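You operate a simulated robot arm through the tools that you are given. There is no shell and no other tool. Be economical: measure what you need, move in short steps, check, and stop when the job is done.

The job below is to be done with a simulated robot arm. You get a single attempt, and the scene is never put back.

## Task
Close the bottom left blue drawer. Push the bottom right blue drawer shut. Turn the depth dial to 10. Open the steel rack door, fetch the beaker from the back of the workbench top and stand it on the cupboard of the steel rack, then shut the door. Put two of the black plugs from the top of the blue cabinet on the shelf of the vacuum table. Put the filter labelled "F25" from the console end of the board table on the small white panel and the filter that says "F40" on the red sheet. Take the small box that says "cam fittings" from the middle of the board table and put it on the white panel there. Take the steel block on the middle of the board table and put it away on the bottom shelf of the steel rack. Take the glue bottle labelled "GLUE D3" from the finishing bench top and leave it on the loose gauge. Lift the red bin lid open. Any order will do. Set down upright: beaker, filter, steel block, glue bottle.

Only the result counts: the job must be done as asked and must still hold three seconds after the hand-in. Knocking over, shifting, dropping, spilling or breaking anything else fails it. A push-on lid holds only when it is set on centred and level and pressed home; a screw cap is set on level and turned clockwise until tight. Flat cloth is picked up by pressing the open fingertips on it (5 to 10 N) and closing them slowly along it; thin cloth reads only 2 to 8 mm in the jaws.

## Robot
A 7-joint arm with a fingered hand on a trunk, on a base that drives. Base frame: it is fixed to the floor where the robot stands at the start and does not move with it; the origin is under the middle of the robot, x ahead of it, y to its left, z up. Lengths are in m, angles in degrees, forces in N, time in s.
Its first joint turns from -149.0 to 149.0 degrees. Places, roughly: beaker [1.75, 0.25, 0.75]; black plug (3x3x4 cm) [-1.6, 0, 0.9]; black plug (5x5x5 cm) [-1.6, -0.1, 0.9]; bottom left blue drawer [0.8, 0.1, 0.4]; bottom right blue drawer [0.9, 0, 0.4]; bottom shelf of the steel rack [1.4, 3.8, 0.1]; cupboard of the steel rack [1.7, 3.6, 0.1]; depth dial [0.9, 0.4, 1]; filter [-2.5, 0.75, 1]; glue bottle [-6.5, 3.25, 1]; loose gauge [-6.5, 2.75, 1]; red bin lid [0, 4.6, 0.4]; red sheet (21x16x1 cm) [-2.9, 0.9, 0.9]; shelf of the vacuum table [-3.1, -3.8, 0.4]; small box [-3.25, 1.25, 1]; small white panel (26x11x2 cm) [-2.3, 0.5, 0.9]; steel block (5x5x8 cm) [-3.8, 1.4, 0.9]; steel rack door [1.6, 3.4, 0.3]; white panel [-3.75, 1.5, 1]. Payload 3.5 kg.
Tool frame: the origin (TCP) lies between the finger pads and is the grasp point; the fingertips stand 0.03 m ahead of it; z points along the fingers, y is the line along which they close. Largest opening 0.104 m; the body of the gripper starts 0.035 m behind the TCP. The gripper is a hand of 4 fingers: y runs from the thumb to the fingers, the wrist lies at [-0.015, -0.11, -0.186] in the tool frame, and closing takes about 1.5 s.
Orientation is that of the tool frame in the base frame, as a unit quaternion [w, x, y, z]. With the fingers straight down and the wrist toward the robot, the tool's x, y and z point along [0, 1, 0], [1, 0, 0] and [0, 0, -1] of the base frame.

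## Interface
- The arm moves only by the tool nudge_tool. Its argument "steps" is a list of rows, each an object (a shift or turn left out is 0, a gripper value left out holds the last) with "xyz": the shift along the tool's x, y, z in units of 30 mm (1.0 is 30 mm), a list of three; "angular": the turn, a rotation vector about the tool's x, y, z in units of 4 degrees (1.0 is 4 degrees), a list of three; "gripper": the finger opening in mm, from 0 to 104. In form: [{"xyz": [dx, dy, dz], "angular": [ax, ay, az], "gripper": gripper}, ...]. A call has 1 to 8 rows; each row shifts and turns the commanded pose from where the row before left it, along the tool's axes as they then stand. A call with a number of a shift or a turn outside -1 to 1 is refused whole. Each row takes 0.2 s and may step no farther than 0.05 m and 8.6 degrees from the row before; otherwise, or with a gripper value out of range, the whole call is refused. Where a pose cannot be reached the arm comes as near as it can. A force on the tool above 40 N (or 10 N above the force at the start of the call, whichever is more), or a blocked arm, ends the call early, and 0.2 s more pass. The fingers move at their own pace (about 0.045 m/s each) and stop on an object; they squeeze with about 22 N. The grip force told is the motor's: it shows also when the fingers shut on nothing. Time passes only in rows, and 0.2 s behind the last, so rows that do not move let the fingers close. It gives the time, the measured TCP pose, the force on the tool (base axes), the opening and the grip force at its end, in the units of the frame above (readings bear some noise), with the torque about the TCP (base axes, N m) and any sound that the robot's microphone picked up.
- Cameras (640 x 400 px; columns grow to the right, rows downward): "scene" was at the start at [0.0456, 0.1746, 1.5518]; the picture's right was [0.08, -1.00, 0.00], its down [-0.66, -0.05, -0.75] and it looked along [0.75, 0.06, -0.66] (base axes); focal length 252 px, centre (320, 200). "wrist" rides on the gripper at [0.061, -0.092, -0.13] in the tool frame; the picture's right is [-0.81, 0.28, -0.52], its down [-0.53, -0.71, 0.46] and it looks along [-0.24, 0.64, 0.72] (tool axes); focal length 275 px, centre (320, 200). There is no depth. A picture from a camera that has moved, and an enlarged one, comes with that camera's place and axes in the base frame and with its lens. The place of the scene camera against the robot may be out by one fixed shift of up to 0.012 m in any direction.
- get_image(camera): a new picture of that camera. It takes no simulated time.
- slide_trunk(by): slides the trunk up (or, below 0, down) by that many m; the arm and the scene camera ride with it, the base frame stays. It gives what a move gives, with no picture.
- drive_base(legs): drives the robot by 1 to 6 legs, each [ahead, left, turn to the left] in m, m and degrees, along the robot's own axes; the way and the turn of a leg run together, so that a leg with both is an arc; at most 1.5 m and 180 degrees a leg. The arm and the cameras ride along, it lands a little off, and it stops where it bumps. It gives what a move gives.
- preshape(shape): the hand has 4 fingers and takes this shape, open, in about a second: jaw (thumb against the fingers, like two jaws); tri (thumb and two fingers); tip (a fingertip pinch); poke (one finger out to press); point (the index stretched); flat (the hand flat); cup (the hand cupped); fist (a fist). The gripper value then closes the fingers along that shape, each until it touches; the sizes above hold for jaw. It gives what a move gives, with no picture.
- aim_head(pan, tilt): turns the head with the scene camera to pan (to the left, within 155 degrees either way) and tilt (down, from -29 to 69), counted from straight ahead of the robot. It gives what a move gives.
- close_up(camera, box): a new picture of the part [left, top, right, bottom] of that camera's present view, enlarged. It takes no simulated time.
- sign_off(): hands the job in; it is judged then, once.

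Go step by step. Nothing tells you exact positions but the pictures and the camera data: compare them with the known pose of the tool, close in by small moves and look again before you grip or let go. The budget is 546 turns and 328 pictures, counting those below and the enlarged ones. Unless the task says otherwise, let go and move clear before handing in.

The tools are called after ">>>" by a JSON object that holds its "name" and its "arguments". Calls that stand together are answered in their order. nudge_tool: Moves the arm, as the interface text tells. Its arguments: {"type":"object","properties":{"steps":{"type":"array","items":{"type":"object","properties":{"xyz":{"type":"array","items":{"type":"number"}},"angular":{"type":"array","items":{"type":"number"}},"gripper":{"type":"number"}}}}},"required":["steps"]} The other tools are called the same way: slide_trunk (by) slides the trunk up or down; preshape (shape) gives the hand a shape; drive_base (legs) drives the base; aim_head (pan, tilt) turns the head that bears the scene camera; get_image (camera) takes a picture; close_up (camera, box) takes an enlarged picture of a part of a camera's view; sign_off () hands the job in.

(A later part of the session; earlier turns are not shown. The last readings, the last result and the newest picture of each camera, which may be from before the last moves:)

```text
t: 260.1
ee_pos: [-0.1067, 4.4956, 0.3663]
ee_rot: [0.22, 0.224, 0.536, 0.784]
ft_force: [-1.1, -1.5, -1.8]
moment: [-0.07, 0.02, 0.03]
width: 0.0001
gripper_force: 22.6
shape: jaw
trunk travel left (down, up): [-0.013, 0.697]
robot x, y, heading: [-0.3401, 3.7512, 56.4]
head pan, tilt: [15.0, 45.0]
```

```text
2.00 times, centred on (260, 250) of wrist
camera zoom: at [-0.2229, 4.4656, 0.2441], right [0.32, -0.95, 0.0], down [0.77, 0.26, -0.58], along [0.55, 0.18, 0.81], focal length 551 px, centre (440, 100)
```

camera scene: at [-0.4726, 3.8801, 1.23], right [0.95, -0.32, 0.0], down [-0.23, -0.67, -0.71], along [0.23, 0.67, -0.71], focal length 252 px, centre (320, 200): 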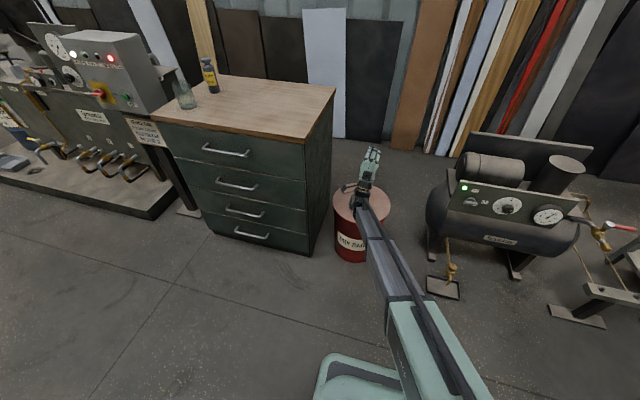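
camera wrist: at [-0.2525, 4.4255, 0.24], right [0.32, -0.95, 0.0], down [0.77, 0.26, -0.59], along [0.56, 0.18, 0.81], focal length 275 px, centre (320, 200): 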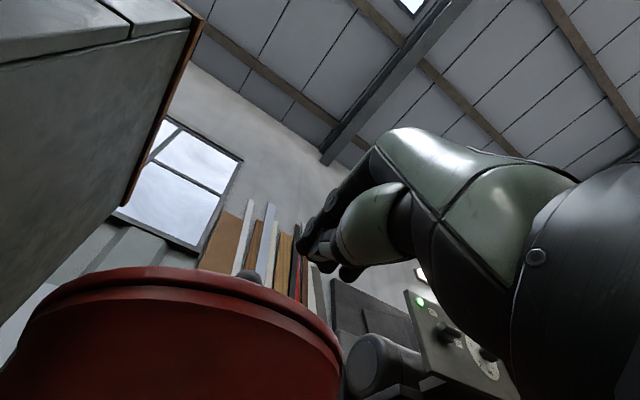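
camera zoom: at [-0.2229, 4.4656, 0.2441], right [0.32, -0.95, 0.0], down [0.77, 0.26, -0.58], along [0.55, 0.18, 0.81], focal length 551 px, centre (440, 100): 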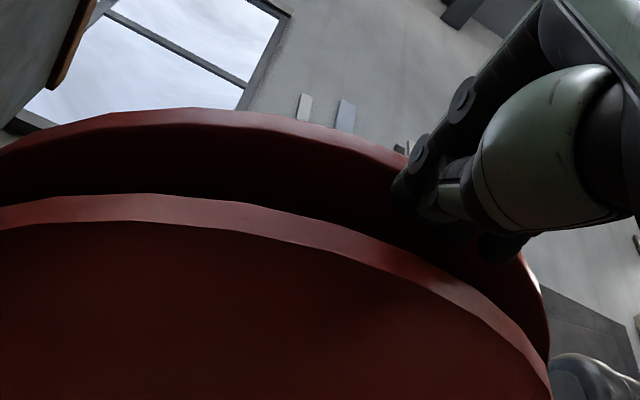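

>>> {"name": "nudge_tool", "arguments": {"steps": [{"xyz": [0, 0.05, 0.2]}, {"xyz": [0, 0.1, 0.25]}, {"xyz": [0, 0.15, 0.3]}, {"xyz": [0, 0.15, 0.35]}, {"xyz": [0, 0.15, 0.4]}, {"xyz": [0, 0.2, 0.5]}, {"xyz": [0, 0.2, 0.5]}, {"xyz": [0, 0.2, 0.5]}]}}

>>> {"name": "close_up", "arguments": {"camera": "wrist", "box": [100, 150, 420, 350]}}

>>> {"name": "close_up", "arguments": {"camera": "scene", "box": [300, 120, 440, 260]}}

```text
t: 261.9
ee_pos: [-0.0576, 4.5497, 0.4296]
ee_rot: [0.22, 0.225, 0.536, 0.783]
ft_force: [-1.1, -1.3, -1.3]
moment: [0.01, 0.03, 0.01]
width: 0.0
gripper_force: 22.3
shape: jaw
trunk travel left (down, up): [-0.013, 0.697]
robot x, y, heading: [-0.3381, 3.7483, 56.2]
head pan, tilt: [15.0, 45.0]
```

```text
2.00 times, centred on (260, 250) of wrist
camera zoom: at [-0.1739, 4.5195, 0.3081], right [0.32, -0.95, 0.0], down [0.77, 0.26, -0.58], along [0.55, 0.18, 0.81], focal length 551 px, centre (440, 100)
```

zoom: 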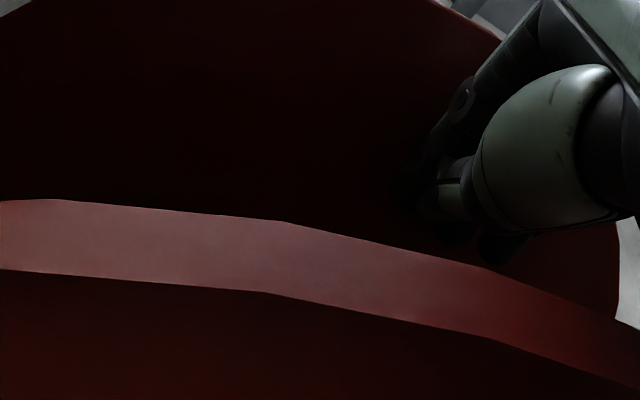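

```text
2.86 times, centred on (370, 190) of scene
camera zoom: at [-0.4728, 3.8798, 0.96], right [0.95, -0.32, 0.0], down [-0.23, -0.67, -0.71], along [0.23, 0.67, -0.71], focal length 720 px, centre (177, 229)
```

zoom: 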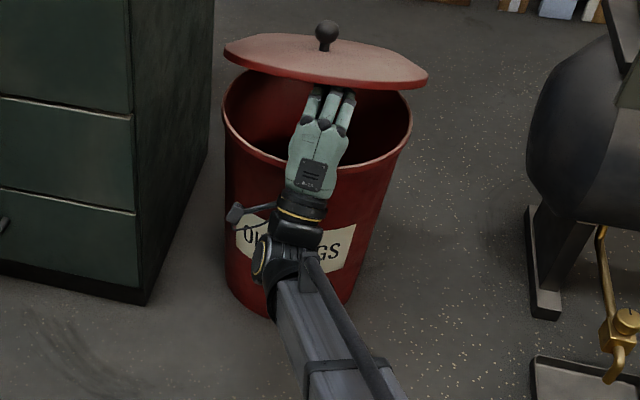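

>>> {"name": "nudge_tool", "arguments": {"steps": [{"xyz": [0, 0.31, 0.64]}, {"xyz": [0, 0.31, 0.64]}, {"xyz": [0, 0.31, 0.64]}, {"xyz": [0, 0.31, 0.64]}, {"xyz": [0, 0.31, 0.64]}, {"xyz": [0, 0.31, 0.64]}, {"xyz": [0, 0.31, 0.64]}, {"xyz": [0, 0.31, 0.64]}]}}

>>> {"name": "close_up", "arguments": {"camera": "scene", "box": [300, 100, 440, 240]}}

```text
t: 262.5
ee_pos: [-0.0472, 4.5623, 0.447]
ee_rot: [0.219, 0.224, 0.537, 0.784]
ft_force: [-1.2, -1.6, -2.2]
moment: [-0.01, 0.03, 0.02]
width: 0.0001
gripper_force: 21.7
shape: jaw
trunk travel left (down, up): [-0.013, 0.697]
robot x, y, heading: [-0.3397, 3.7511, 56.2]
head pan, tilt: [15.0, 45.0]
stopped in row 2: the force on the tool passed its limit at 71 N (the readings are from after the stop); the commanded pose is now the measured one
```

```text
2.86 times, centred on (370, 170) of scene
camera zoom: at [-0.4729, 3.8796, 0.96], right [0.95, -0.32, 0.0], down [-0.23, -0.67, -0.71], along [0.23, 0.67, -0.71], focal length 720 px, centre (177, 286)
```

zoom: 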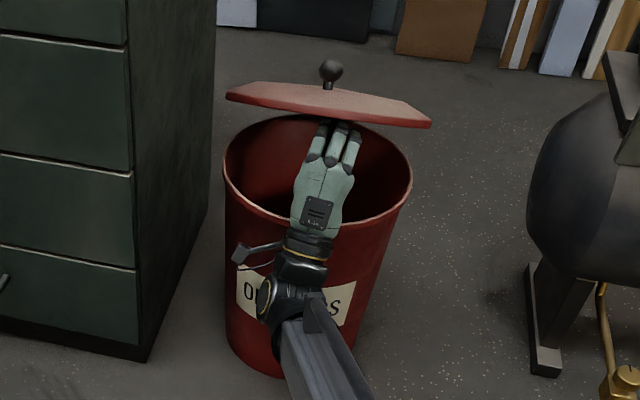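

My wrist meets the bin's front edge, so I go up first with the trunk, then forward.

>>> {"name": "nudge_tool", "arguments": {"steps": [{"xyz": [0, 0.07, -0.2]}]}}

>>> {"name": "slide_trunk", "arguments": {"by": 0.14}}

>>> {"name": "close_up", "arguments": {"camera": "scene", "box": [300, 100, 440, 240]}}

```text
t: 262.9
ee_pos: [-0.0503, 4.556, 0.4462]
ee_rot: [0.219, 0.224, 0.537, 0.783]
ft_force: [-0.5, -0.2, -1.2]
moment: [-0.01, 0.04, -0.04]
width: 0.0
gripper_force: 22.0
shape: jaw
trunk travel left (down, up): [-0.013, 0.697]
robot x, y, heading: [-0.3386, 3.7487, 56.5]
head pan, tilt: [15.0, 45.0]
```

```text
t: 264.5
ee_pos: [-0.0506, 4.557, 0.5863]
ee_rot: [0.219, 0.224, 0.537, 0.783]
ft_force: [-0.2, 0.3, 0.1]
moment: [0.01, 0.03, -0.04]
width: 0.0002
gripper_force: 21.9
shape: jaw
trunk travel left (down, up): [-0.153, 0.557]
robot x, y, heading: [-0.3406, 3.7499, 56.0]
head pan, tilt: [15.0, 45.0]
```

```text
2.86 times, centred on (370, 170) of scene
camera zoom: at [-0.4729, 3.8795, 1.1], right [0.95, -0.32, 0.0], down [-0.23, -0.67, -0.71], along [0.23, 0.67, -0.71], focal length 720 px, centre (177, 286)
```

zoom: 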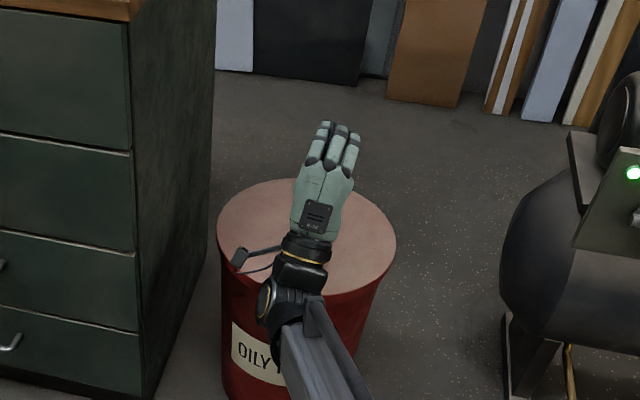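

It slid off at the edge again, so the forward feed must come at about 9 cm higher. One more round with that order.

>>> {"name": "nudge_tool", "arguments": {"steps": [{"xyz": [0, 0.33, -0.945]}, {"xyz": [0, 0.33, -0.945]}, {"xyz": [0, 0.33, -0.945]}, {"xyz": [0, 0.33, -0.945]}]}}

>>> {"name": "slide_trunk", "arguments": {"by": -0.14}}

>>> {"name": "nudge_tool", "arguments": {"steps": [{"xyz": [0, -0.945, -0.33]}, {"xyz": [0, -0.945, -0.33]}, {"xyz": [0, -0.945, -0.33]}, {"xyz": [0, -0.48, -0.17]}]}}

>>> {"name": "nudge_tool", "arguments": {"steps": [{"xyz": [0, -0.16, 0.4]}, {"xyz": [0, -0.06, 0.2]}, {"xyz": [0, -0.06, 0.2]}, {"xyz": [0, -0.06, 0.2]}, {"xyz": [0, -0.06, 0.2]}, {"xyz": [0, -0.06, 0.2]}, {"xyz": [0, -0.06, 0.2]}, {"xyz": [0, -0.06, 0.2]}]}}

```text
t: 265.5
ee_pos: [-0.1226, 4.4588, 0.5854]
ee_rot: [0.219, 0.224, 0.536, 0.784]
ft_force: [-0.5, 0.0, 0.2]
moment: [0.05, 0.03, 0.0]
width: 0.0
gripper_force: 22.2
shape: jaw
trunk travel left (down, up): [-0.153, 0.557]
robot x, y, heading: [-0.3368, 3.7481, 56.4]
head pan, tilt: [15.0, 45.0]
```

```text
t: 267.2
ee_pos: [-0.1222, 4.4586, 0.4466]
ee_rot: [0.219, 0.224, 0.537, 0.783]
ft_force: [0.7, -0.5, -0.4]
moment: [0.01, -0.01, 0.03]
width: 0.0002
gripper_force: 21.9
shape: jaw
trunk travel left (down, up): [-0.013, 0.697]
robot x, y, heading: [-0.3365, 3.7467, 56.7]
head pan, tilt: [15.0, 45.0]
```

```text
t: 268.2
ee_pos: [-0.1311, 4.4678, 0.3421]
ee_rot: [0.219, 0.224, 0.537, 0.783]
ft_force: [0.0, 0.4, -0.5]
moment: [-0.01, -0.01, -0.02]
width: 0.0001
gripper_force: 22.2
shape: jaw
trunk travel left (down, up): [-0.013, 0.697]
robot x, y, heading: [-0.336, 3.7476, 56.4]
head pan, tilt: [15.0, 45.0]
```

```text
t: 269.5
ee_pos: [-0.1115, 4.4937, 0.3447]
ee_rot: [0.218, 0.223, 0.534, 0.786]
ft_force: [-4.4, -10.5, -1.6]
moment: [0.1, -0.06, 0.08]
width: 0.0
gripper_force: 22.4
shape: jaw
trunk travel left (down, up): [-0.013, 0.697]
robot x, y, heading: [-0.3383, 3.7485, 56.2]
head pan, tilt: [15.0, 45.0]
stopped in row 6: the force on the tool passed its limit at 47 N (the readings are from after the stop); the commanded pose is now the measured one
```

>>> {"name": "nudge_tool", "arguments": {"steps": [{"xyz": [0, -0.2, -0.25]}, {"xyz": [0, -0.06, 0.15]}, {"xyz": [0, -0.06, 0.15]}, {"xyz": [0, -0.03, 0.1]}]}}

>>> {"name": "nudge_tool", "arguments": {"steps": [{"xyz": [0, 0.2, 0.06]}, {"xyz": [0, 0.2, 0.07]}, {"xyz": [0, 0.2, 0.08]}, {"xyz": [0, 0.2, 0.1]}]}}

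>>> {"name": "close_up", "arguments": {"camera": "wrist", "box": [100, 150, 420, 350]}}

```text
t: 270.6
ee_pos: [-0.1102, 4.4975, 0.3363]
ee_rot: [0.218, 0.222, 0.532, 0.787]
ft_force: [-5.3, -10.5, -1.5]
moment: [0.06, 0.03, -0.13]
width: 0.0
gripper_force: 22.2
shape: jaw
trunk travel left (down, up): [-0.013, 0.697]
robot x, y, heading: [-0.3434, 3.7482, 56.6]
head pan, tilt: [15.0, 45.0]
stopped in row 4: the force on the tool passed its limit at 42 N (the readings are from after the stop); the commanded pose is now the measured one
```

```text
t: 271.6
ee_pos: [-0.1058, 4.4975, 0.361]
ee_rot: [0.218, 0.222, 0.532, 0.787]
ft_force: [-0.4, 0.1, -2.0]
moment: [-0.09, 0.03, -0.01]
width: 0.0
gripper_force: 21.6
shape: jaw
trunk travel left (down, up): [-0.013, 0.697]
robot x, y, heading: [-0.3404, 3.7426, 56.4]
head pan, tilt: [15.0, 45.0]
```

```text
2.00 times, centred on (260, 250) of wrist
camera zoom: at [-0.2216, 4.4669, 0.2389], right [0.32, -0.95, -0.01], down [0.77, 0.27, -0.58], along [0.55, 0.18, 0.82], focal length 551 px, centre (440, 100)
```

zoom: 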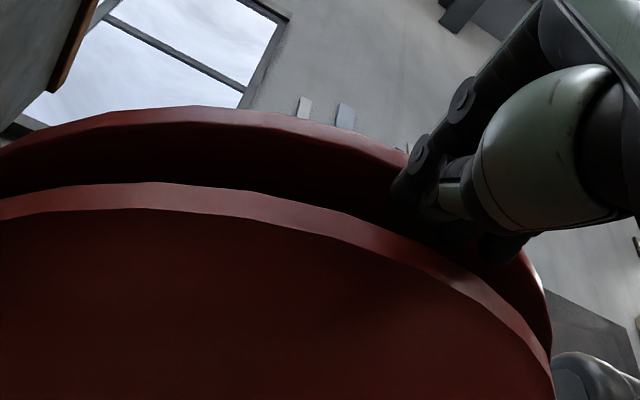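

>>> {"name": "nudge_tool", "arguments": {"steps": [{"xyz": [0, 0.08, 0.2]}, {"xyz": [0, 0.12, 0.25]}, {"xyz": [0, 0.15, 0.3]}, {"xyz": [0, 0.15, 0.35]}, {"xyz": [0, 0.15, 0.4]}, {"xyz": [0, 0.2, 0.5]}, {"xyz": [0, 0.2, 0.5]}, {"xyz": [0, 0.2, 0.45]}]}}

>>> {"name": "slide_trunk", "arguments": {"by": 0.09}}

>>> {"name": "nudge_tool", "arguments": {"steps": [{"xyz": [0, 0.1, 0.6]}, {"xyz": [0, 0.1, 0.6]}, {"xyz": [0, 0.2, 0.6]}]}}

>>> {"name": "close_up", "arguments": {"camera": "scene", "box": [300, 100, 440, 240]}}

```text
t: 273.4
ee_pos: [-0.0589, 4.5533, 0.424]
ee_rot: [0.219, 0.223, 0.533, 0.786]
ft_force: [-1.1, -1.0, -1.2]
moment: [-0.01, 0.0, 0.04]
width: 0.0003
gripper_force: 22.2
shape: jaw
trunk travel left (down, up): [-0.013, 0.697]
robot x, y, heading: [-0.3393, 3.7463, 56.6]
head pan, tilt: [15.0, 45.0]
```

```text
t: 274.7
ee_pos: [-0.0583, 4.5536, 0.5153]
ee_rot: [0.218, 0.222, 0.533, 0.787]
ft_force: [-0.3, -0.2, -1.2]
moment: [-0.01, 0.0, 0.0]
width: 0.0
gripper_force: 22.2
shape: jaw
trunk travel left (down, up): [-0.103, 0.607]
robot x, y, heading: [-0.3393, 3.7443, 56.5]
head pan, tilt: [15.0, 45.0]
```

```text
t: 275.5
ee_pos: [-0.0299, 4.5892, 0.5454]
ee_rot: [0.22, 0.223, 0.533, 0.786]
ft_force: [-0.5, -0.5, -1.2]
moment: [-0.02, -0.03, 0.03]
width: 0.0001
gripper_force: 21.9
shape: jaw
trunk travel left (down, up): [-0.103, 0.607]
robot x, y, heading: [-0.342, 3.7463, 56.5]
head pan, tilt: [15.0, 45.0]
```

```text
2.86 times, centred on (370, 170) of scene
camera zoom: at [-0.4737, 3.8784, 1.05], right [0.95, -0.32, 0.0], down [-0.23, -0.67, -0.71], along [0.23, 0.67, -0.71], focal length 720 px, centre (177, 286)
```

zoom: 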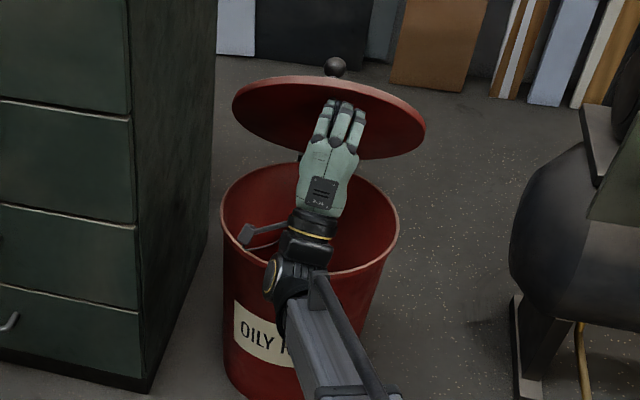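

>>> {"name": "nudge_tool", "arguments": {"steps": [{"xyz": [0, 0.3, 0.5]}, {"xyz": [0, 0.3, 0.5]}, {"xyz": [0, 0.2, 0.6]}, {"xyz": [0, 0.1, 0.6]}, {"xyz": [0, 0.1, 0.6]}]}}

>>> {"name": "drive_base", "arguments": {"legs": [[0.07, 0, 0]]}}

>>> {"name": "close_up", "arguments": {"camera": "scene", "box": [300, 80, 440, 220]}}

```text
t: 276.7
ee_pos: [0.0173, 4.641, 0.5999]
ee_rot: [0.218, 0.226, 0.532, 0.786]
ft_force: [-0.5, -0.4, -1.0]
moment: [-0.03, -0.01, 0.03]
width: 0.0
gripper_force: 22.5
shape: jaw
trunk travel left (down, up): [-0.103, 0.607]
robot x, y, heading: [-0.3383, 3.7489, 56.5]
head pan, tilt: [15.0, 45.0]
```

```text
t: 277.7
ee_pos: [0.0567, 4.6989, 0.5993]
ee_rot: [0.218, 0.225, 0.532, 0.786]
ft_force: [-0.7, 0.8, -1.0]
moment: [0.01, -0.01, 0.0]
width: 0.0
gripper_force: 22.5
shape: jaw
trunk travel left (down, up): [-0.103, 0.607]
robot x, y, heading: [-0.3015, 3.8045, 56.3]
head pan, tilt: [15.0, 45.0]
```

```text
2.86 times, centred on (370, 150) of scene
camera zoom: at [-0.4346, 3.9369, 1.05], right [0.95, -0.32, 0.0], down [-0.23, -0.67, -0.71], along [0.23, 0.67, -0.71], focal length 720 px, centre (177, 343)
```

zoom: 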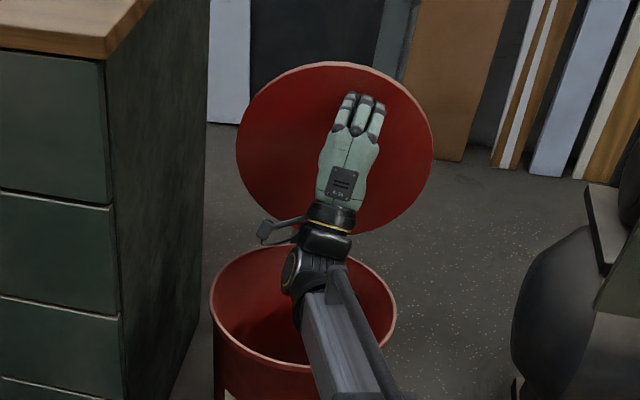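

Lid is around 80°. Pushing on past vertical.

>>> {"name": "drive_base", "arguments": {"legs": [[0.08, 0, 0]]}}

>>> {"name": "nudge_tool", "arguments": {"steps": [{"xyz": [0, -0.2, 0.6]}, {"xyz": [0, -0.2, 0.6]}, {"xyz": [0, -0.2, 0.6]}]}}

>>> {"name": "close_up", "arguments": {"camera": "scene", "box": [300, 60, 440, 200]}}

```text
t: 278.7
ee_pos: [0.0988, 4.7639, 0.6029]
ee_rot: [0.219, 0.225, 0.53, 0.787]
ft_force: [-15.2, -28.6, -0.6]
moment: [0.07, -0.07, -0.55]
width: 0.0
gripper_force: 21.9
shape: jaw
trunk travel left (down, up): [-0.103, 0.607]
robot x, y, heading: [-0.2559, 3.8686, 56.3]
head pan, tilt: [15.0, 45.0]
```

```text
t: 279.1
ee_pos: [0.0992, 4.763, 0.6049]
ee_rot: [0.22, 0.225, 0.525, 0.791]
ft_force: [-10.9, -16.9, 1.4]
moment: [0.07, -0.05, -0.33]
width: 0.0
gripper_force: 22.0
shape: jaw
trunk travel left (down, up): [-0.103, 0.607]
robot x, y, heading: [-0.2592, 3.8687, 56.4]
head pan, tilt: [15.0, 45.0]
stopped in row 1: the force on the tool passed its limit at 55 N (the readings are from after the stop); the commanded pose is now the measured one
```

```text
2.86 times, centred on (370, 130) of scene
camera zoom: at [-0.392, 4.0008, 1.0501], right [0.95, -0.32, 0.0], down [-0.22, -0.67, -0.71], along [0.23, 0.67, -0.71], focal length 720 px, centre (177, 400)
```

zoom: 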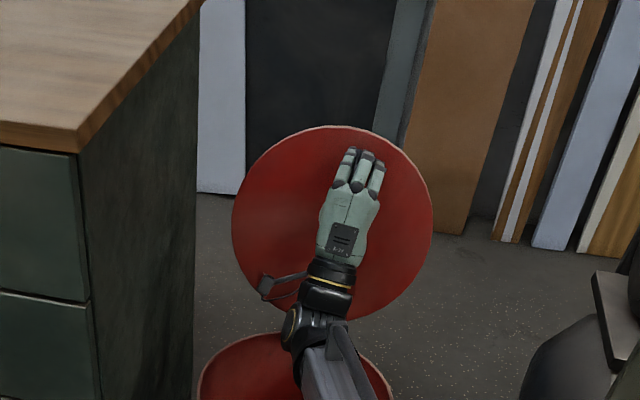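

It has reached its stop. Backing off to see whether it stays open.

>>> {"name": "drive_base", "arguments": {"legs": [[-0.35, 0, 0]]}}

>>> {"name": "get_image", "arguments": {"camera": "scene"}}

```text
t: 281.3
ee_pos: [-0.0941, 4.4739, 0.603]
ee_rot: [0.219, 0.224, 0.527, 0.79]
ft_force: [0.6, 0.4, 0.2]
moment: [0.03, -0.04, -0.03]
width: 0.0
gripper_force: 22.4
shape: jaw
trunk travel left (down, up): [-0.103, 0.607]
robot x, y, heading: [-0.45, 3.5801, 56.5]
head pan, tilt: [15.0, 45.0]
```

```text
202 pictures are left
camera scene: at [-0.5847, 3.7106, 1.05], right [0.95, -0.32, 0.0], down [-0.22, -0.67, -0.71], along [0.22, 0.67, -0.71], focal length 252 px, centre (320, 200)
```

scene: 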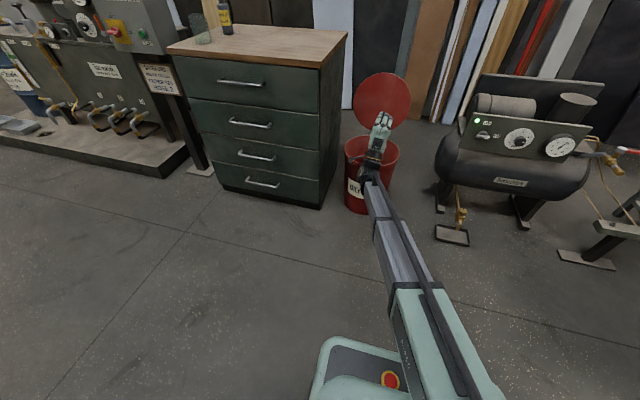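

The lid stays open. Now I tuck the arm, raise the trunk and go back to the bench for the beaker.

>>> {"name": "slide_trunk", "arguments": {"by": 0.4}}

>>> {"name": "nudge_tool", "arguments": {"steps": [{"angular": [1, 0, 0], "xyz": [0, 0, -0.6]}, {"angular": [1, 0, 0], "xyz": [0, 0, -0.6]}, {"angular": [1, 0, 0], "xyz": [0, 0, -0.6]}, {"angular": [1, 0, 0], "xyz": [0, 0, -0.6]}, {"angular": [1, 0, 0], "xyz": [0, 0, -0.6]}, {"angular": [1, 0, 0], "xyz": [0, 0, -0.6]}, {"angular": [1, 0, 0], "xyz": [0, 0, -0.6]}, {"angular": [1, 0, 0], "xyz": [0, 0, -0.6]}]}}

>>> {"name": "nudge_tool", "arguments": {"steps": [{"angular": [1, 0, 0]}, {"angular": [1, 0, 0]}, {"angular": [1, 0, 0]}, {"angular": [1, 0, 0]}, {"angular": [1, 0, 0]}, {"angular": [1, 0, 0]}, {"angular": [1, 0, 0]}, {"angular": [1, 0, 0]}]}}

>>> {"name": "nudge_tool", "arguments": {"steps": [{"angular": [1, 0, 0], "xyz": [0, -0.8, 0]}, {"angular": [1, 0, 0], "xyz": [0, -0.8, 0]}, {"angular": [1, 0, 0], "xyz": [0, -0.8, 0]}, {"angular": [1, 0, 0], "xyz": [0, -0.8, 0]}, {"angular": [1, 0, 0], "xyz": [0, -0.8, 0]}, {"angular": [1, 0, 0]}, {"angular": [1, 0, 0]}, {"angular": [1, 0, 0]}]}}

>>> {"name": "drive_base", "arguments": {"legs": [[0, -1.5, 0]]}}

>>> {"name": "aim_head", "arguments": {"pan": -150, "tilt": 30}}

>>> {"name": "get_image", "arguments": {"camera": "scene"}}

```text
t: 285.2
ee_pos: [-0.0933, 4.4753, 1.0015]
ee_rot: [0.219, 0.224, 0.527, 0.79]
ft_force: [0.3, -0.9, -1.3]
moment: [0.02, -0.02, 0.01]
width: 0.0
gripper_force: 21.8
shape: jaw
trunk travel left (down, up): [-0.503, 0.207]
robot x, y, heading: [-0.4559, 3.5773, 56.3]
head pan, tilt: [15.0, 45.0]
```

```text
t: 287.0
ee_pos: [-0.1797, 4.3611, 0.9892]
ee_rot: [0.148, 0.276, 0.725, 0.614]
ft_force: [0.6, -0.2, 0.0]
moment: [0.0, 0.0, 0.0]
width: 0.0
gripper_force: 22.5
shape: jaw
trunk travel left (down, up): [-0.503, 0.207]
robot x, y, heading: [-0.4498, 3.5778, 56.6]
head pan, tilt: [15.0, 45.0]
```

```text
t: 288.8
ee_pos: [-0.1792, 4.3629, 0.9871]
ee_rot: [0.066, 0.306, 0.866, 0.391]
ft_force: [0.1, 0.0, -0.2]
moment: [0.01, 0.01, 0.0]
width: 0.0
gripper_force: 21.8
shape: jaw
trunk travel left (down, up): [-0.503, 0.207]
robot x, y, heading: [-0.4516, 3.5791, 56.4]
head pan, tilt: [15.0, 45.0]
```

```text
t: 290.6
ee_pos: [-0.2414, 4.2922, 0.9131]
ee_rot: [-0.021, 0.312, 0.94, 0.136]
ft_force: [-0.3, 0.2, 0.7]
moment: [-0.05, -0.02, -0.01]
width: 0.0
gripper_force: 22.4
shape: jaw
trunk travel left (down, up): [-0.503, 0.207]
robot x, y, heading: [-0.4476, 3.5776, 56.6]
head pan, tilt: [15.0, 45.0]
```

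```text
t: 298.0
ee_pos: [1.0222, 3.4299, 0.9136]
ee_rot: [-0.018, 0.332, 0.933, 0.137]
ft_force: [-0.3, 0.1, -0.2]
moment: [0.01, -0.01, -0.05]
width: 0.0001
gripper_force: 22.0
shape: jaw
trunk travel left (down, up): [-0.503, 0.207]
robot x, y, heading: [0.7863, 2.7259, 54.3]
head pan, tilt: [15.0, 45.0]
```

```text
t: 300.5
ee_pos: [1.0229, 3.4294, 0.9125]
ee_rot: [-0.018, 0.332, 0.933, 0.137]
ft_force: [0.0, 0.2, 1.0]
moment: [0.0, 0.01, 0.01]
width: 0.0003
gripper_force: 21.5
shape: jaw
trunk travel left (down, up): [-0.503, 0.207]
robot x, y, heading: [0.7881, 2.725, 54.6]
head pan, tilt: [-150.0, 30.0]
```

```text
201 pictures are left
camera scene: at [0.619, 2.6964, 1.4726], right [-1.0, 0.1, 0.0], down [0.05, 0.5, -0.87], along [-0.09, -0.86, -0.5], focal length 252 px, centre (320, 200)
```

scene: 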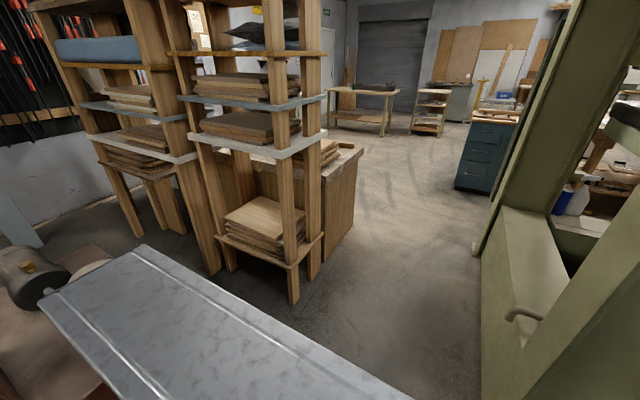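

>>> {"name": "drive_base", "arguments": {"legs": [[0, -0.08, 2.2], [-1.4, 0, 0], [-1.35, 0, 0]]}}

```text
t: 314.6
ee_pos: [-0.4681, 1.0675, 0.913]
ee_rot: [-0.022, 0.306, 0.942, 0.137]
ft_force: [0.4, -0.1, 0.9]
moment: [0.0, 0.02, 0.0]
width: 0.0
gripper_force: 22.3
shape: jaw
trunk travel left (down, up): [-0.503, 0.207]
robot x, y, heading: [-0.6674, 0.3521, 57.1]
head pan, tilt: [-150.0, 30.0]
```

>>> {"name": "slide_trunk", "arguments": {"by": 0.2}}

>>> {"name": "drive_base", "arguments": {"legs": [[-0.2, -1.5, 0], [0, -0.6, 0]]}}

>>> {"name": "aim_head", "arguments": {"pan": 0, "tilt": 40}}

>>> {"name": "get_image", "arguments": {"camera": "scene"}}

```text
t: 316.8
ee_pos: [-0.4685, 1.0686, 1.114]
ee_rot: [-0.022, 0.307, 0.941, 0.137]
ft_force: [0.6, 0.0, 0.3]
moment: [-0.01, 0.03, -0.01]
width: 0.0
gripper_force: 21.8
shape: jaw
trunk travel left (down, up): [-0.703, 0.007]
robot x, y, heading: [-0.6681, 0.3548, 56.9]
head pan, tilt: [-150.0, 30.0]
```

```text
refused: leg 1 is longer than a leg can be; nothing moved
```

```text
t: 319.1
ee_pos: [-0.4684, 1.0696, 1.1126]
ee_rot: [-0.022, 0.307, 0.942, 0.136]
ft_force: [-0.7, 0.1, -0.9]
moment: [-0.01, 0.02, -0.02]
width: 0.0
gripper_force: 21.5
shape: jaw
trunk travel left (down, up): [-0.703, 0.007]
robot x, y, heading: [-0.6669, 0.3534, 57.4]
head pan, tilt: [0.0, 40.0]
```

```text
200 pictures are left
camera scene: at [-0.7831, 0.4774, 1.6573], right [0.84, -0.54, 0.0], down [-0.35, -0.54, -0.77], along [0.41, 0.64, -0.64], focal length 252 px, centre (320, 200)
```

scene: 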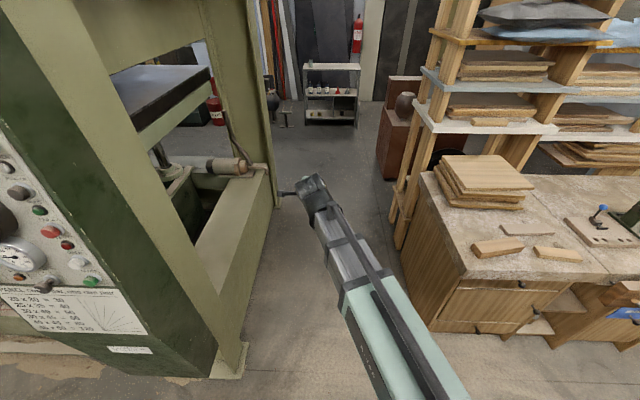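

>>> {"name": "drive_base", "arguments": {"legs": [[-0.2, 0, 0], [0, -1.5, 0], [0.2, -0.58, 0]]}}

>>> {"name": "aim_head", "arguments": {"pan": 0, "tilt": 40}}

>>> {"name": "get_image", "arguments": {"camera": "scene"}}

>>> {"name": "get_image", "arguments": {"camera": "wrist"}}

```text
t: 330.8
ee_pos: [1.2483, -0.0084, 1.1119]
ee_rot: [-0.024, 0.287, 0.948, 0.136]
ft_force: [0.5, 0.5, -0.1]
moment: [-0.01, 0.01, 0.01]
width: 0.0001
gripper_force: 22.2
shape: jaw
trunk travel left (down, up): [-0.703, 0.007]
robot x, y, heading: [1.0837, -0.7341, 59.9]
head pan, tilt: [0.0, 40.0]
```

```text
t: 331.4
ee_pos: [1.2484, -0.0076, 1.1127]
ee_rot: [-0.025, 0.286, 0.948, 0.135]
ft_force: [-0.8, -0.1, 0.8]
moment: [0.01, -0.02, 0.02]
width: 0.0001
gripper_force: 22.2
shape: jaw
trunk travel left (down, up): [-0.703, 0.007]
robot x, y, heading: [1.0818, -0.7281, 59.7]
head pan, tilt: [0.0, 40.0]
```

```text
199 pictures are left
camera scene: at [0.9602, -0.6139, 1.6573], right [0.86, -0.5, 0.0], down [-0.32, -0.56, -0.77], along [0.39, 0.66, -0.64], focal length 252 px, centre (320, 200)
```

scene: 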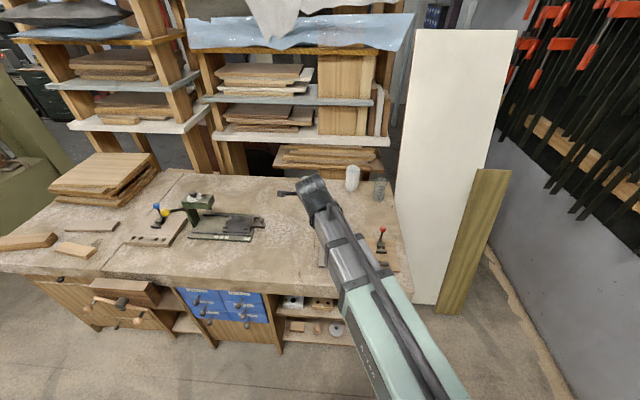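

```text
198 pictures are left
camera wrist: at [1.1426, -0.0842, 1.2233], right [0.81, -0.35, 0.46], down [0.07, -0.73, -0.68], along [0.58, 0.58, -0.57], focal length 275 px, centre (320, 200)
```

wrist: 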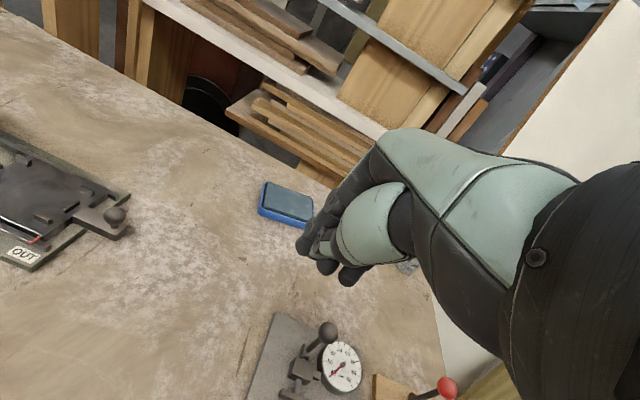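

I see the beaker behind the red lever. I plan a side grasp (fingers closing horizontally, hand pitched 45° down) so it will also fit in the cupboard; testing that orientation here in free space.

>>> {"name": "nudge_tool", "arguments": {"steps": [{"angular": [1, 0, 1], "gripper": 90}, {"angular": [1, 0, 1]}, {"angular": [1, 0, 1]}, {"angular": [1, 0, 1]}, {"angular": [0, 0, 1]}, {"angular": [0, 0, 1]}, {"angular": [0, 0, 1]}, {"angular": [0, 0, 1]}]}}

>>> {"name": "nudge_tool", "arguments": {"steps": [{"angular": [0, 0, 1]}, {"angular": [0, 0, 1]}, {"angular": [0, 0, 1]}, {"angular": [0, 0, 1]}, {"angular": [0, 0, 1]}, {"angular": [0, 0, 1]}, {"angular": [0, 0, 1]}, {"angular": [0, 0, 1]}]}}

>>> {"name": "nudge_tool", "arguments": {"steps": [{"angular": [0, 0, 1]}, {"angular": [0, 0, 1]}, {"angular": [0, 0, 1]}, {"angular": [0, 0, 1]}, {"angular": [0, 0, 1]}, {"angular": [0, 0, 1]}]}}

>>> {"name": "nudge_tool", "arguments": {"steps": [{"angular": [0, 1, 0]}, {"angular": [0, 1, 0]}, {"angular": [0, 1, 0]}, {"angular": [0, 1, 0]}, {"angular": [0, 1, 0]}, {"angular": [0, 1, 0]}, {"angular": [0, 1, 0]}, {"angular": [0, 1, 0]}]}}

>>> {"name": "get_image", "arguments": {"camera": "scene"}}

>>> {"name": "get_image", "arguments": {"camera": "wrist"}}

```text
t: 333.1
ee_pos: [1.2489, -0.0093, 1.114]
ee_rot: [-0.082, 0.531, 0.843, -0.014]
ft_force: [0.3, 0.5, -0.3]
moment: [0.03, 0.0, -0.03]
width: 0.09
gripper_force: 0.1
shape: jaw
trunk travel left (down, up): [-0.703, 0.007]
robot x, y, heading: [1.0804, -0.7308, 59.8]
head pan, tilt: [0.0, 40.0]
```

```text
t: 334.9
ee_pos: [1.2477, -0.0095, 1.1133]
ee_rot: [-0.075, 0.743, 0.664, -0.035]
ft_force: [0.8, 0.5, 0.2]
moment: [0.0, -0.02, 0.0]
width: 0.09
gripper_force: 0.0
shape: jaw
trunk travel left (down, up): [-0.703, 0.007]
robot x, y, heading: [1.0798, -0.7331, 59.8]
head pan, tilt: [0.0, 40.0]
```

```text
t: 336.4
ee_pos: [1.2473, -0.0081, 1.113]
ee_rot: [-0.065, 0.865, 0.495, -0.05]
ft_force: [0.1, -0.3, -0.5]
moment: [0.02, -0.02, 0.0]
width: 0.0902
gripper_force: 0.0
shape: jaw
trunk travel left (down, up): [-0.703, 0.007]
robot x, y, heading: [1.0785, -0.7326, 59.6]
head pan, tilt: [0.0, 40.0]
```

```text
t: 338.1
ee_pos: [1.247, -0.0098, 1.1118]
ee_rot: [-0.2, 0.845, 0.458, 0.191]
ft_force: [0.2, 0.3, 1.1]
moment: [0.0, -0.01, 0.01]
width: 0.0901
gripper_force: 0.0
shape: jaw
trunk travel left (down, up): [-0.703, 0.007]
robot x, y, heading: [1.0815, -0.7362, 59.8]
head pan, tilt: [0.0, 40.0]
```

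```text
197 pictures are left
camera scene: at [0.9602, -0.614, 1.6573], right [0.86, -0.5, 0.0], down [-0.32, -0.56, -0.77], along [0.39, 0.66, -0.64], focal length 252 px, centre (320, 200)
```

scene: 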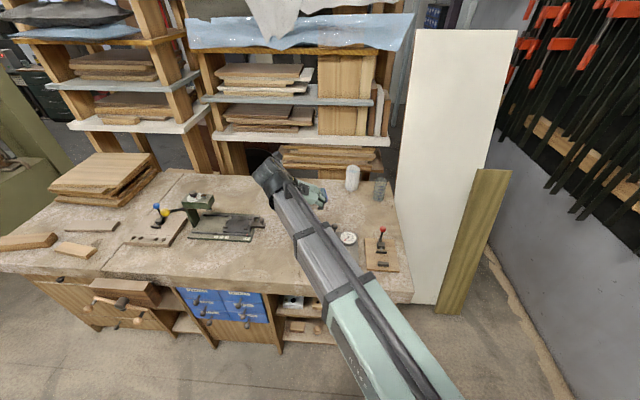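

```text
196 pictures are left
camera wrist: at [1.1825, 0.0133, 1.269], right [-0.25, -0.97, -0.02], down [-0.81, 0.22, -0.54], along [0.53, -0.12, -0.84], focal length 275 px, centre (320, 200)
```

wrist: 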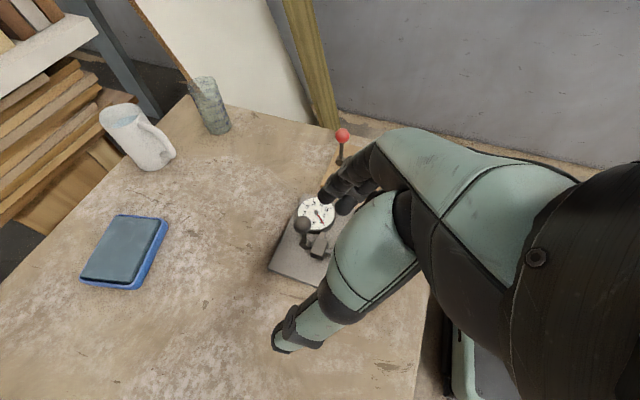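

The beaker actually stands at about (1.78, 0.145) on a top at z≈0.78. I level the closing axis, pitch to 45° and drive closer.

>>> {"name": "nudge_tool", "arguments": {"steps": [{"angular": [-1, 0, 0]}, {"angular": [-1, 0, 0]}, {"angular": [-0.7, 0, 0]}, {"angular": [0, 1, 0]}, {"angular": [0, 1, 0]}, {"angular": [0, 1, 0]}, {"angular": [0, 0.7, 0]}]}}

>>> {"name": "drive_base", "arguments": {"legs": [[0.2, -0.1, -4]]}}

>>> {"name": "get_image", "arguments": {"camera": "scene"}}

>>> {"name": "get_image", "arguments": {"camera": "wrist"}}

```text
t: 339.8
ee_pos: [1.2485, -0.0084, 1.113]
ee_rot: [-0.175, 0.822, 0.42, 0.342]
ft_force: [0.1, -0.4, 0.0]
moment: [0.0, -0.01, -0.02]
width: 0.0899
gripper_force: 0.0
shape: jaw
trunk travel left (down, up): [-0.703, 0.007]
robot x, y, heading: [1.0803, -0.7327, 59.9]
head pan, tilt: [0.0, 40.0]
```

```text
t: 341.5
ee_pos: [1.4917, 0.0986, 1.1129]
ee_rot: [-0.164, 0.837, 0.391, 0.347]
ft_force: [0.2, -0.6, 0.2]
moment: [-0.02, 0.0, 0.01]
width: 0.0899
gripper_force: 0.1
shape: jaw
trunk travel left (down, up): [-0.703, 0.007]
robot x, y, heading: [1.2749, -0.6087, 56.0]
head pan, tilt: [0.0, 40.0]
```

```text
195 pictures are left
camera scene: at [1.1647, -0.4854, 1.6573], right [0.83, -0.56, 0.0], down [-0.36, -0.53, -0.77], along [0.43, 0.63, -0.64], focal length 252 px, centre (320, 200)
```

scene: 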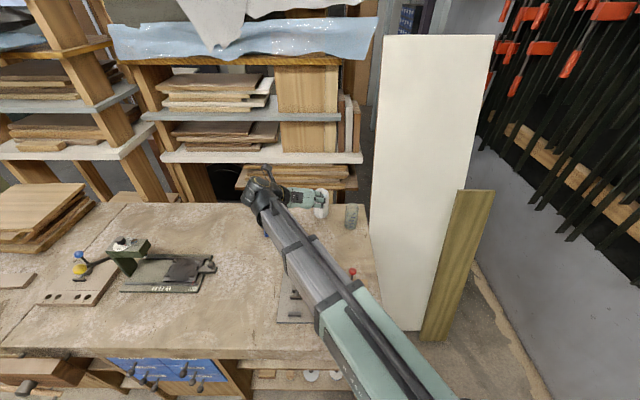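

```text
194 pictures are left
camera wrist: at [1.3905, 0.1203, 1.248], right [-0.39, -0.9, -0.21], down [-0.58, 0.42, -0.7], along [0.71, -0.15, -0.69], focal length 275 px, centre (320, 200)
```

wrist: 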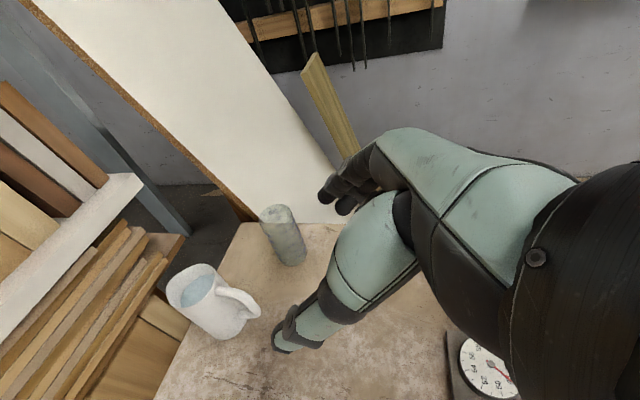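

>>> {"name": "nudge_tool", "arguments": {"steps": [{"xyz": [-0.2, 1, 0]}, {"xyz": [-0.2, 1, 0]}, {"xyz": [-0.2, 1, 0]}, {"xyz": [-0.2, 1, 0]}, {"xyz": [-0.2, 1, 0]}, {"xyz": [-0.2, 1, 0]}, {"xyz": [-0.13, 0.17, 0]}]}}

>>> {"name": "nudge_tool", "arguments": {"steps": [{"xyz": [0, 0, 1]}, {"xyz": [0, 0, 1]}, {"xyz": [0, 0, 1]}, {"xyz": [0, 0, 1]}]}}

>>> {"name": "get_image", "arguments": {"camera": "wrist"}}

>>> {"name": "close_up", "arguments": {"camera": "scene", "box": [270, 160, 410, 300]}}

```text
t: 343.1
ee_pos: [1.6168, -0.0411, 1.0848]
ee_rot: [-0.164, 0.836, 0.391, 0.347]
ft_force: [0.1, 0.0, -0.1]
moment: [0.04, -0.03, -0.02]
width: 0.09
gripper_force: 0.1
shape: jaw
trunk travel left (down, up): [-0.703, 0.007]
robot x, y, heading: [1.2732, -0.6156, 55.7]
head pan, tilt: [0.0, 40.0]
```

```text
t: 344.1
ee_pos: [1.6701, 0.0254, 1.0015]
ee_rot: [-0.164, 0.837, 0.392, 0.346]
ft_force: [1.2, -0.1, 0.2]
moment: [0.0, 0.04, 0.0]
width: 0.0898
gripper_force: 0.0
shape: jaw
trunk travel left (down, up): [-0.703, 0.007]
robot x, y, heading: [1.2774, -0.611, 56.1]
head pan, tilt: [0.0, 40.0]
```

```text
193 pictures are left
camera wrist: at [1.5685, 0.0465, 1.1361], right [-0.39, -0.9, -0.21], down [-0.58, 0.42, -0.7], along [0.71, -0.15, -0.69], focal length 275 px, centre (320, 200)
```

wrist: 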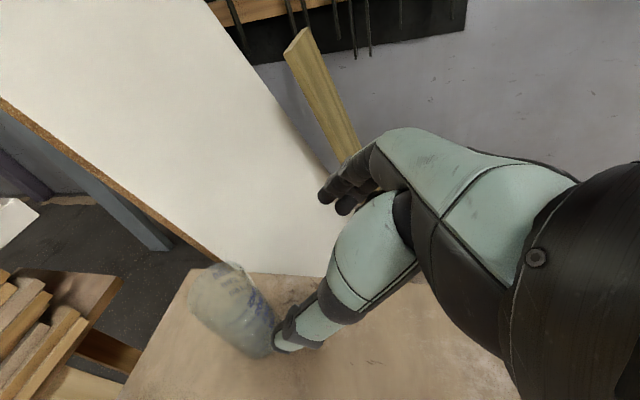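

```text
2.86 times, centred on (340, 230) of scene
camera zoom: at [1.1639, -0.4857, 1.6573], right [0.83, -0.56, 0.0], down [-0.36, -0.53, -0.77], along [0.43, 0.63, -0.64], focal length 720 px, centre (263, 114)
```

zoom: 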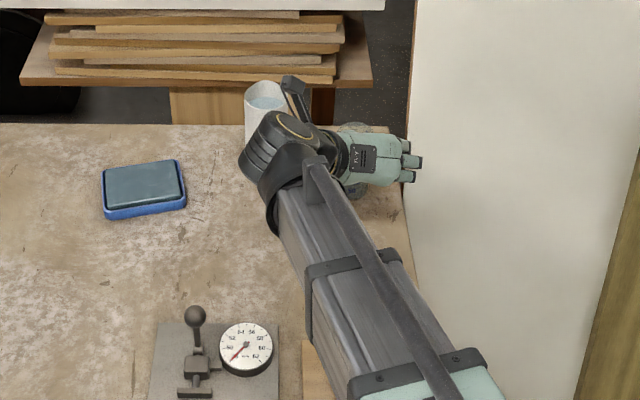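

>>> {"name": "nudge_tool", "arguments": {"steps": [{"xyz": [0, -0.05, 1]}, {"xyz": [0, -0.05, 1]}, {"xyz": [0, 0, 1]}, {"xyz": [0, 0, 1]}]}}

>>> {"name": "get_image", "arguments": {"camera": "wrist"}}

```text
t: 345.1
ee_pos: [1.7223, 0.0939, 0.9165]
ee_rot: [-0.164, 0.836, 0.391, 0.347]
ft_force: [0.4, 0.2, 0.3]
moment: [0.0, -0.01, -0.02]
width: 0.09
gripper_force: 0.1
shape: jaw
trunk travel left (down, up): [-0.703, 0.007]
robot x, y, heading: [1.274, -0.614, 55.8]
head pan, tilt: [0.0, 40.0]
```

```text
191 pictures are left
camera wrist: at [1.6212, 0.114, 1.0517], right [-0.39, -0.9, -0.21], down [-0.58, 0.42, -0.7], along [0.71, -0.15, -0.69], focal length 275 px, centre (320, 200)
```

wrist: 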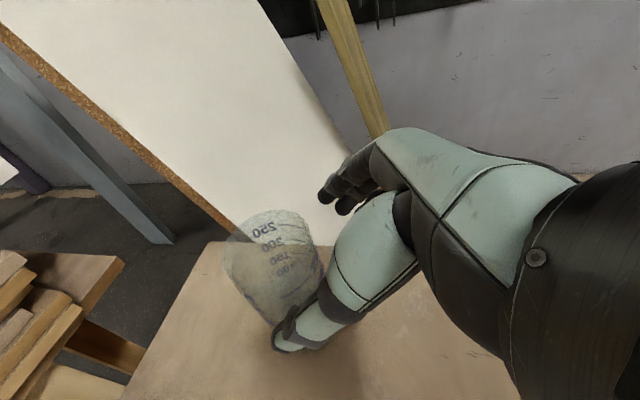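

>>> {"name": "nudge_tool", "arguments": {"steps": [{"xyz": [0, 0, 0.8]}, {"xyz": [0, 0, 0.8]}, {"xyz": [0, 0, 0.6]}]}}

>>> {"name": "get_image", "arguments": {"camera": "wrist"}}

```text
t: 345.9
ee_pos: [1.7521, 0.129, 0.8686]
ee_rot: [-0.164, 0.837, 0.391, 0.347]
ft_force: [-0.6, -0.2, -0.8]
moment: [0.01, -0.01, 0.01]
width: 0.09
gripper_force: 0.1
shape: jaw
trunk travel left (down, up): [-0.703, 0.007]
robot x, y, heading: [1.2736, -0.6127, 56.0]
head pan, tilt: [0.0, 40.0]
```

```text
190 pictures are left
camera wrist: at [1.6495, 0.1501, 1.0036], right [-0.39, -0.9, -0.21], down [-0.58, 0.42, -0.7], along [0.71, -0.15, -0.69], focal length 275 px, centre (320, 200)
```

wrist: 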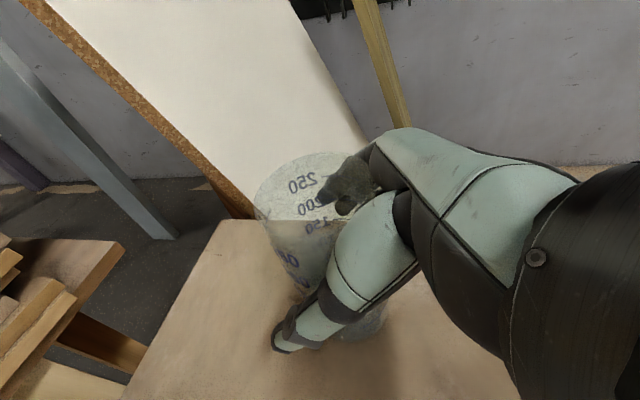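

>>> {"name": "nudge_tool", "arguments": {"steps": [{"gripper": 40}, {}, {}, {}, {}, {}, {}]}}

>>> {"name": "get_image", "arguments": {"camera": "wrist"}}

```text
t: 347.5
ee_pos: [1.7514, 0.1282, 0.8679]
ee_rot: [-0.163, 0.837, 0.391, 0.347]
ft_force: [-0.3, 0.6, 0.6]
moment: [0.0, 0.01, 0.03]
width: 0.0431
gripper_force: 21.8
shape: jaw
trunk travel left (down, up): [-0.703, 0.007]
robot x, y, heading: [1.277, -0.6104, 56.1]
head pan, tilt: [0.0, 40.0]
```

```text
189 pictures are left
camera wrist: at [1.6495, 0.1497, 1.0037], right [-0.39, -0.9, -0.21], down [-0.58, 0.42, -0.7], along [0.71, -0.15, -0.68], focal length 275 px, centre (320, 200)
```

wrist: 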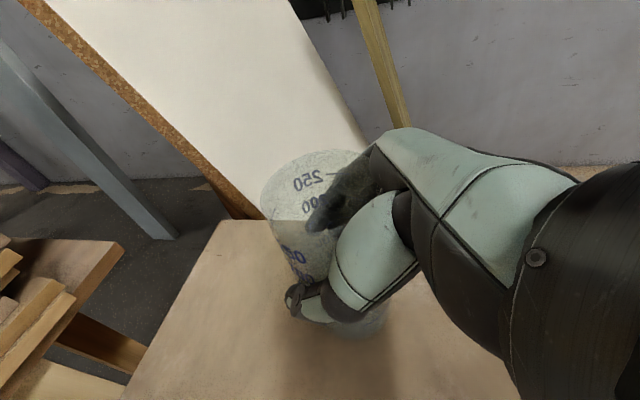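

Gripped. Lifting it straight up.

>>> {"name": "nudge_tool", "arguments": {"steps": [{"xyz": [0.35, 0, -0.35]}, {"xyz": [0.7, 0, -0.7]}, {"xyz": [0.7, 0, -0.7]}, {"xyz": [0.7, 0, -0.7]}, {"xyz": [0.7, 0, -0.7]}, {"xyz": [0.7, 0, -0.7]}, {"xyz": [0.7, 0, -0.7]}]}}

>>> {"name": "get_image", "arguments": {"camera": "wrist"}}

>>> {"name": "close_up", "arguments": {"camera": "scene", "box": [270, 140, 410, 280]}}

```text
t: 349.1
ee_pos: [1.7508, 0.1266, 1.0611]
ee_rot: [-0.164, 0.836, 0.392, 0.347]
ft_force: [0.4, -0.2, -0.3]
moment: [-0.02, -0.02, -0.02]
width: 0.0433
gripper_force: 22.5
shape: jaw
trunk travel left (down, up): [-0.703, 0.007]
robot x, y, heading: [1.2754, -0.6103, 56.2]
head pan, tilt: [0.0, 40.0]
```

```text
188 pictures are left
camera wrist: at [1.6488, 0.1469, 1.1954], right [-0.39, -0.9, -0.21], down [-0.58, 0.42, -0.7], along [0.71, -0.15, -0.68], focal length 275 px, centre (320, 200)
```

wrist: 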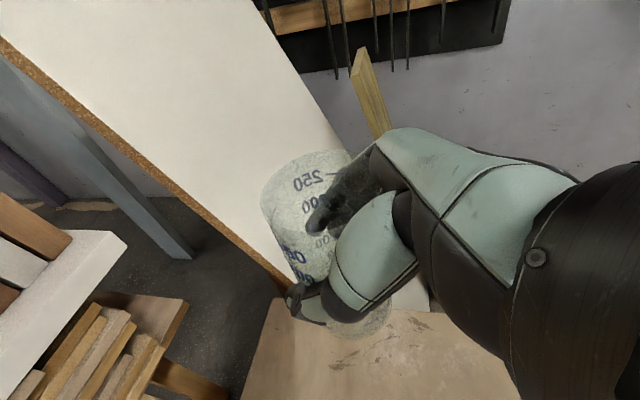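

```text
2.86 times, centred on (340, 210) of scene
camera zoom: at [1.1636, -0.4862, 1.6572], right [0.83, -0.56, 0.0], down [-0.36, -0.53, -0.77], along [0.43, 0.64, -0.64], focal length 720 px, centre (263, 171)
```

zoom: 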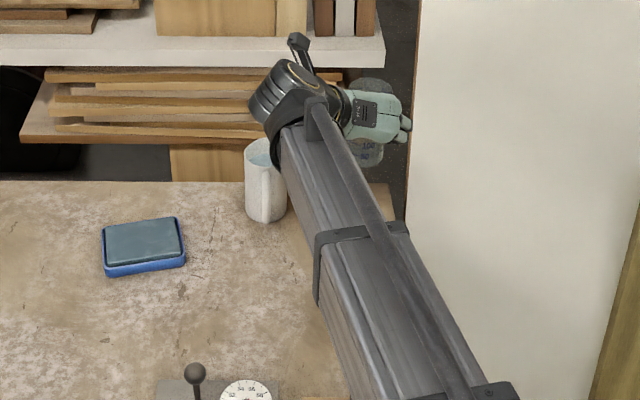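

The beaker is held upright. I raise it more, back off, and drive around through the passage to the rack.

>>> {"name": "nudge_tool", "arguments": {"steps": [{"xyz": [0.7, 0, -0.7]}, {"xyz": [0.7, 0, -0.7]}, {"xyz": [0.7, 0, -0.7]}, {"xyz": [0.7, 0, -0.7]}, {"xyz": [0.7, 0, -0.7]}]}}

>>> {"name": "drive_base", "arguments": {"legs": [[-0.4, 0, 0.8], [0, 1.45, 0], [0.1, 0.7, 0]]}}

>>> {"name": "aim_head", "arguments": {"pan": 10, "tilt": 35}}

>>> {"name": "get_image", "arguments": {"camera": "scene"}}

```text
t: 350.3
ee_pos: [1.75, 0.1266, 1.2106]
ee_rot: [-0.164, 0.836, 0.391, 0.347]
ft_force: [0.2, 0.3, -0.9]
moment: [0.0, 0.0, -0.01]
width: 0.043
gripper_force: 22.0
shape: jaw
trunk travel left (down, up): [-0.703, 0.007]
robot x, y, heading: [1.2774, -0.6123, 56.4]
head pan, tilt: [0.0, 40.0]
```

```text
t: 362.7
ee_pos: [-0.1977, 1.0267, 1.2097]
ee_rot: [-0.169, 0.829, 0.406, 0.345]
ft_force: [-0.5, 0.3, 0.3]
moment: [0.05, -0.01, 0.0]
width: 0.043
gripper_force: 22.0
shape: jaw
trunk travel left (down, up): [-0.703, 0.007]
robot x, y, heading: [-0.649, 0.2736, 58.1]
head pan, tilt: [0.0, 40.0]
```

```text
t: 363.4
ee_pos: [-0.1977, 1.0266, 1.2103]
ee_rot: [-0.17, 0.83, 0.406, 0.344]
ft_force: [0.8, 0.3, -0.9]
moment: [0.01, 0.01, 0.03]
width: 0.0429
gripper_force: 22.2
shape: jaw
trunk travel left (down, up): [-0.703, 0.007]
robot x, y, heading: [-0.65, 0.2733, 58.1]
head pan, tilt: [10.0, 35.0]
```

```text
186 pictures are left
camera scene: at [-0.7752, 0.4036, 1.6648], right [0.93, -0.38, 0.0], down [-0.22, -0.53, -0.82], along [0.31, 0.76, -0.57], focal length 252 px, centre (320, 200)
```

scene: 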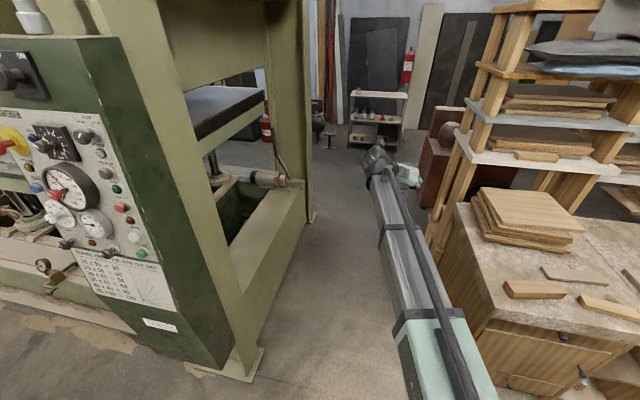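

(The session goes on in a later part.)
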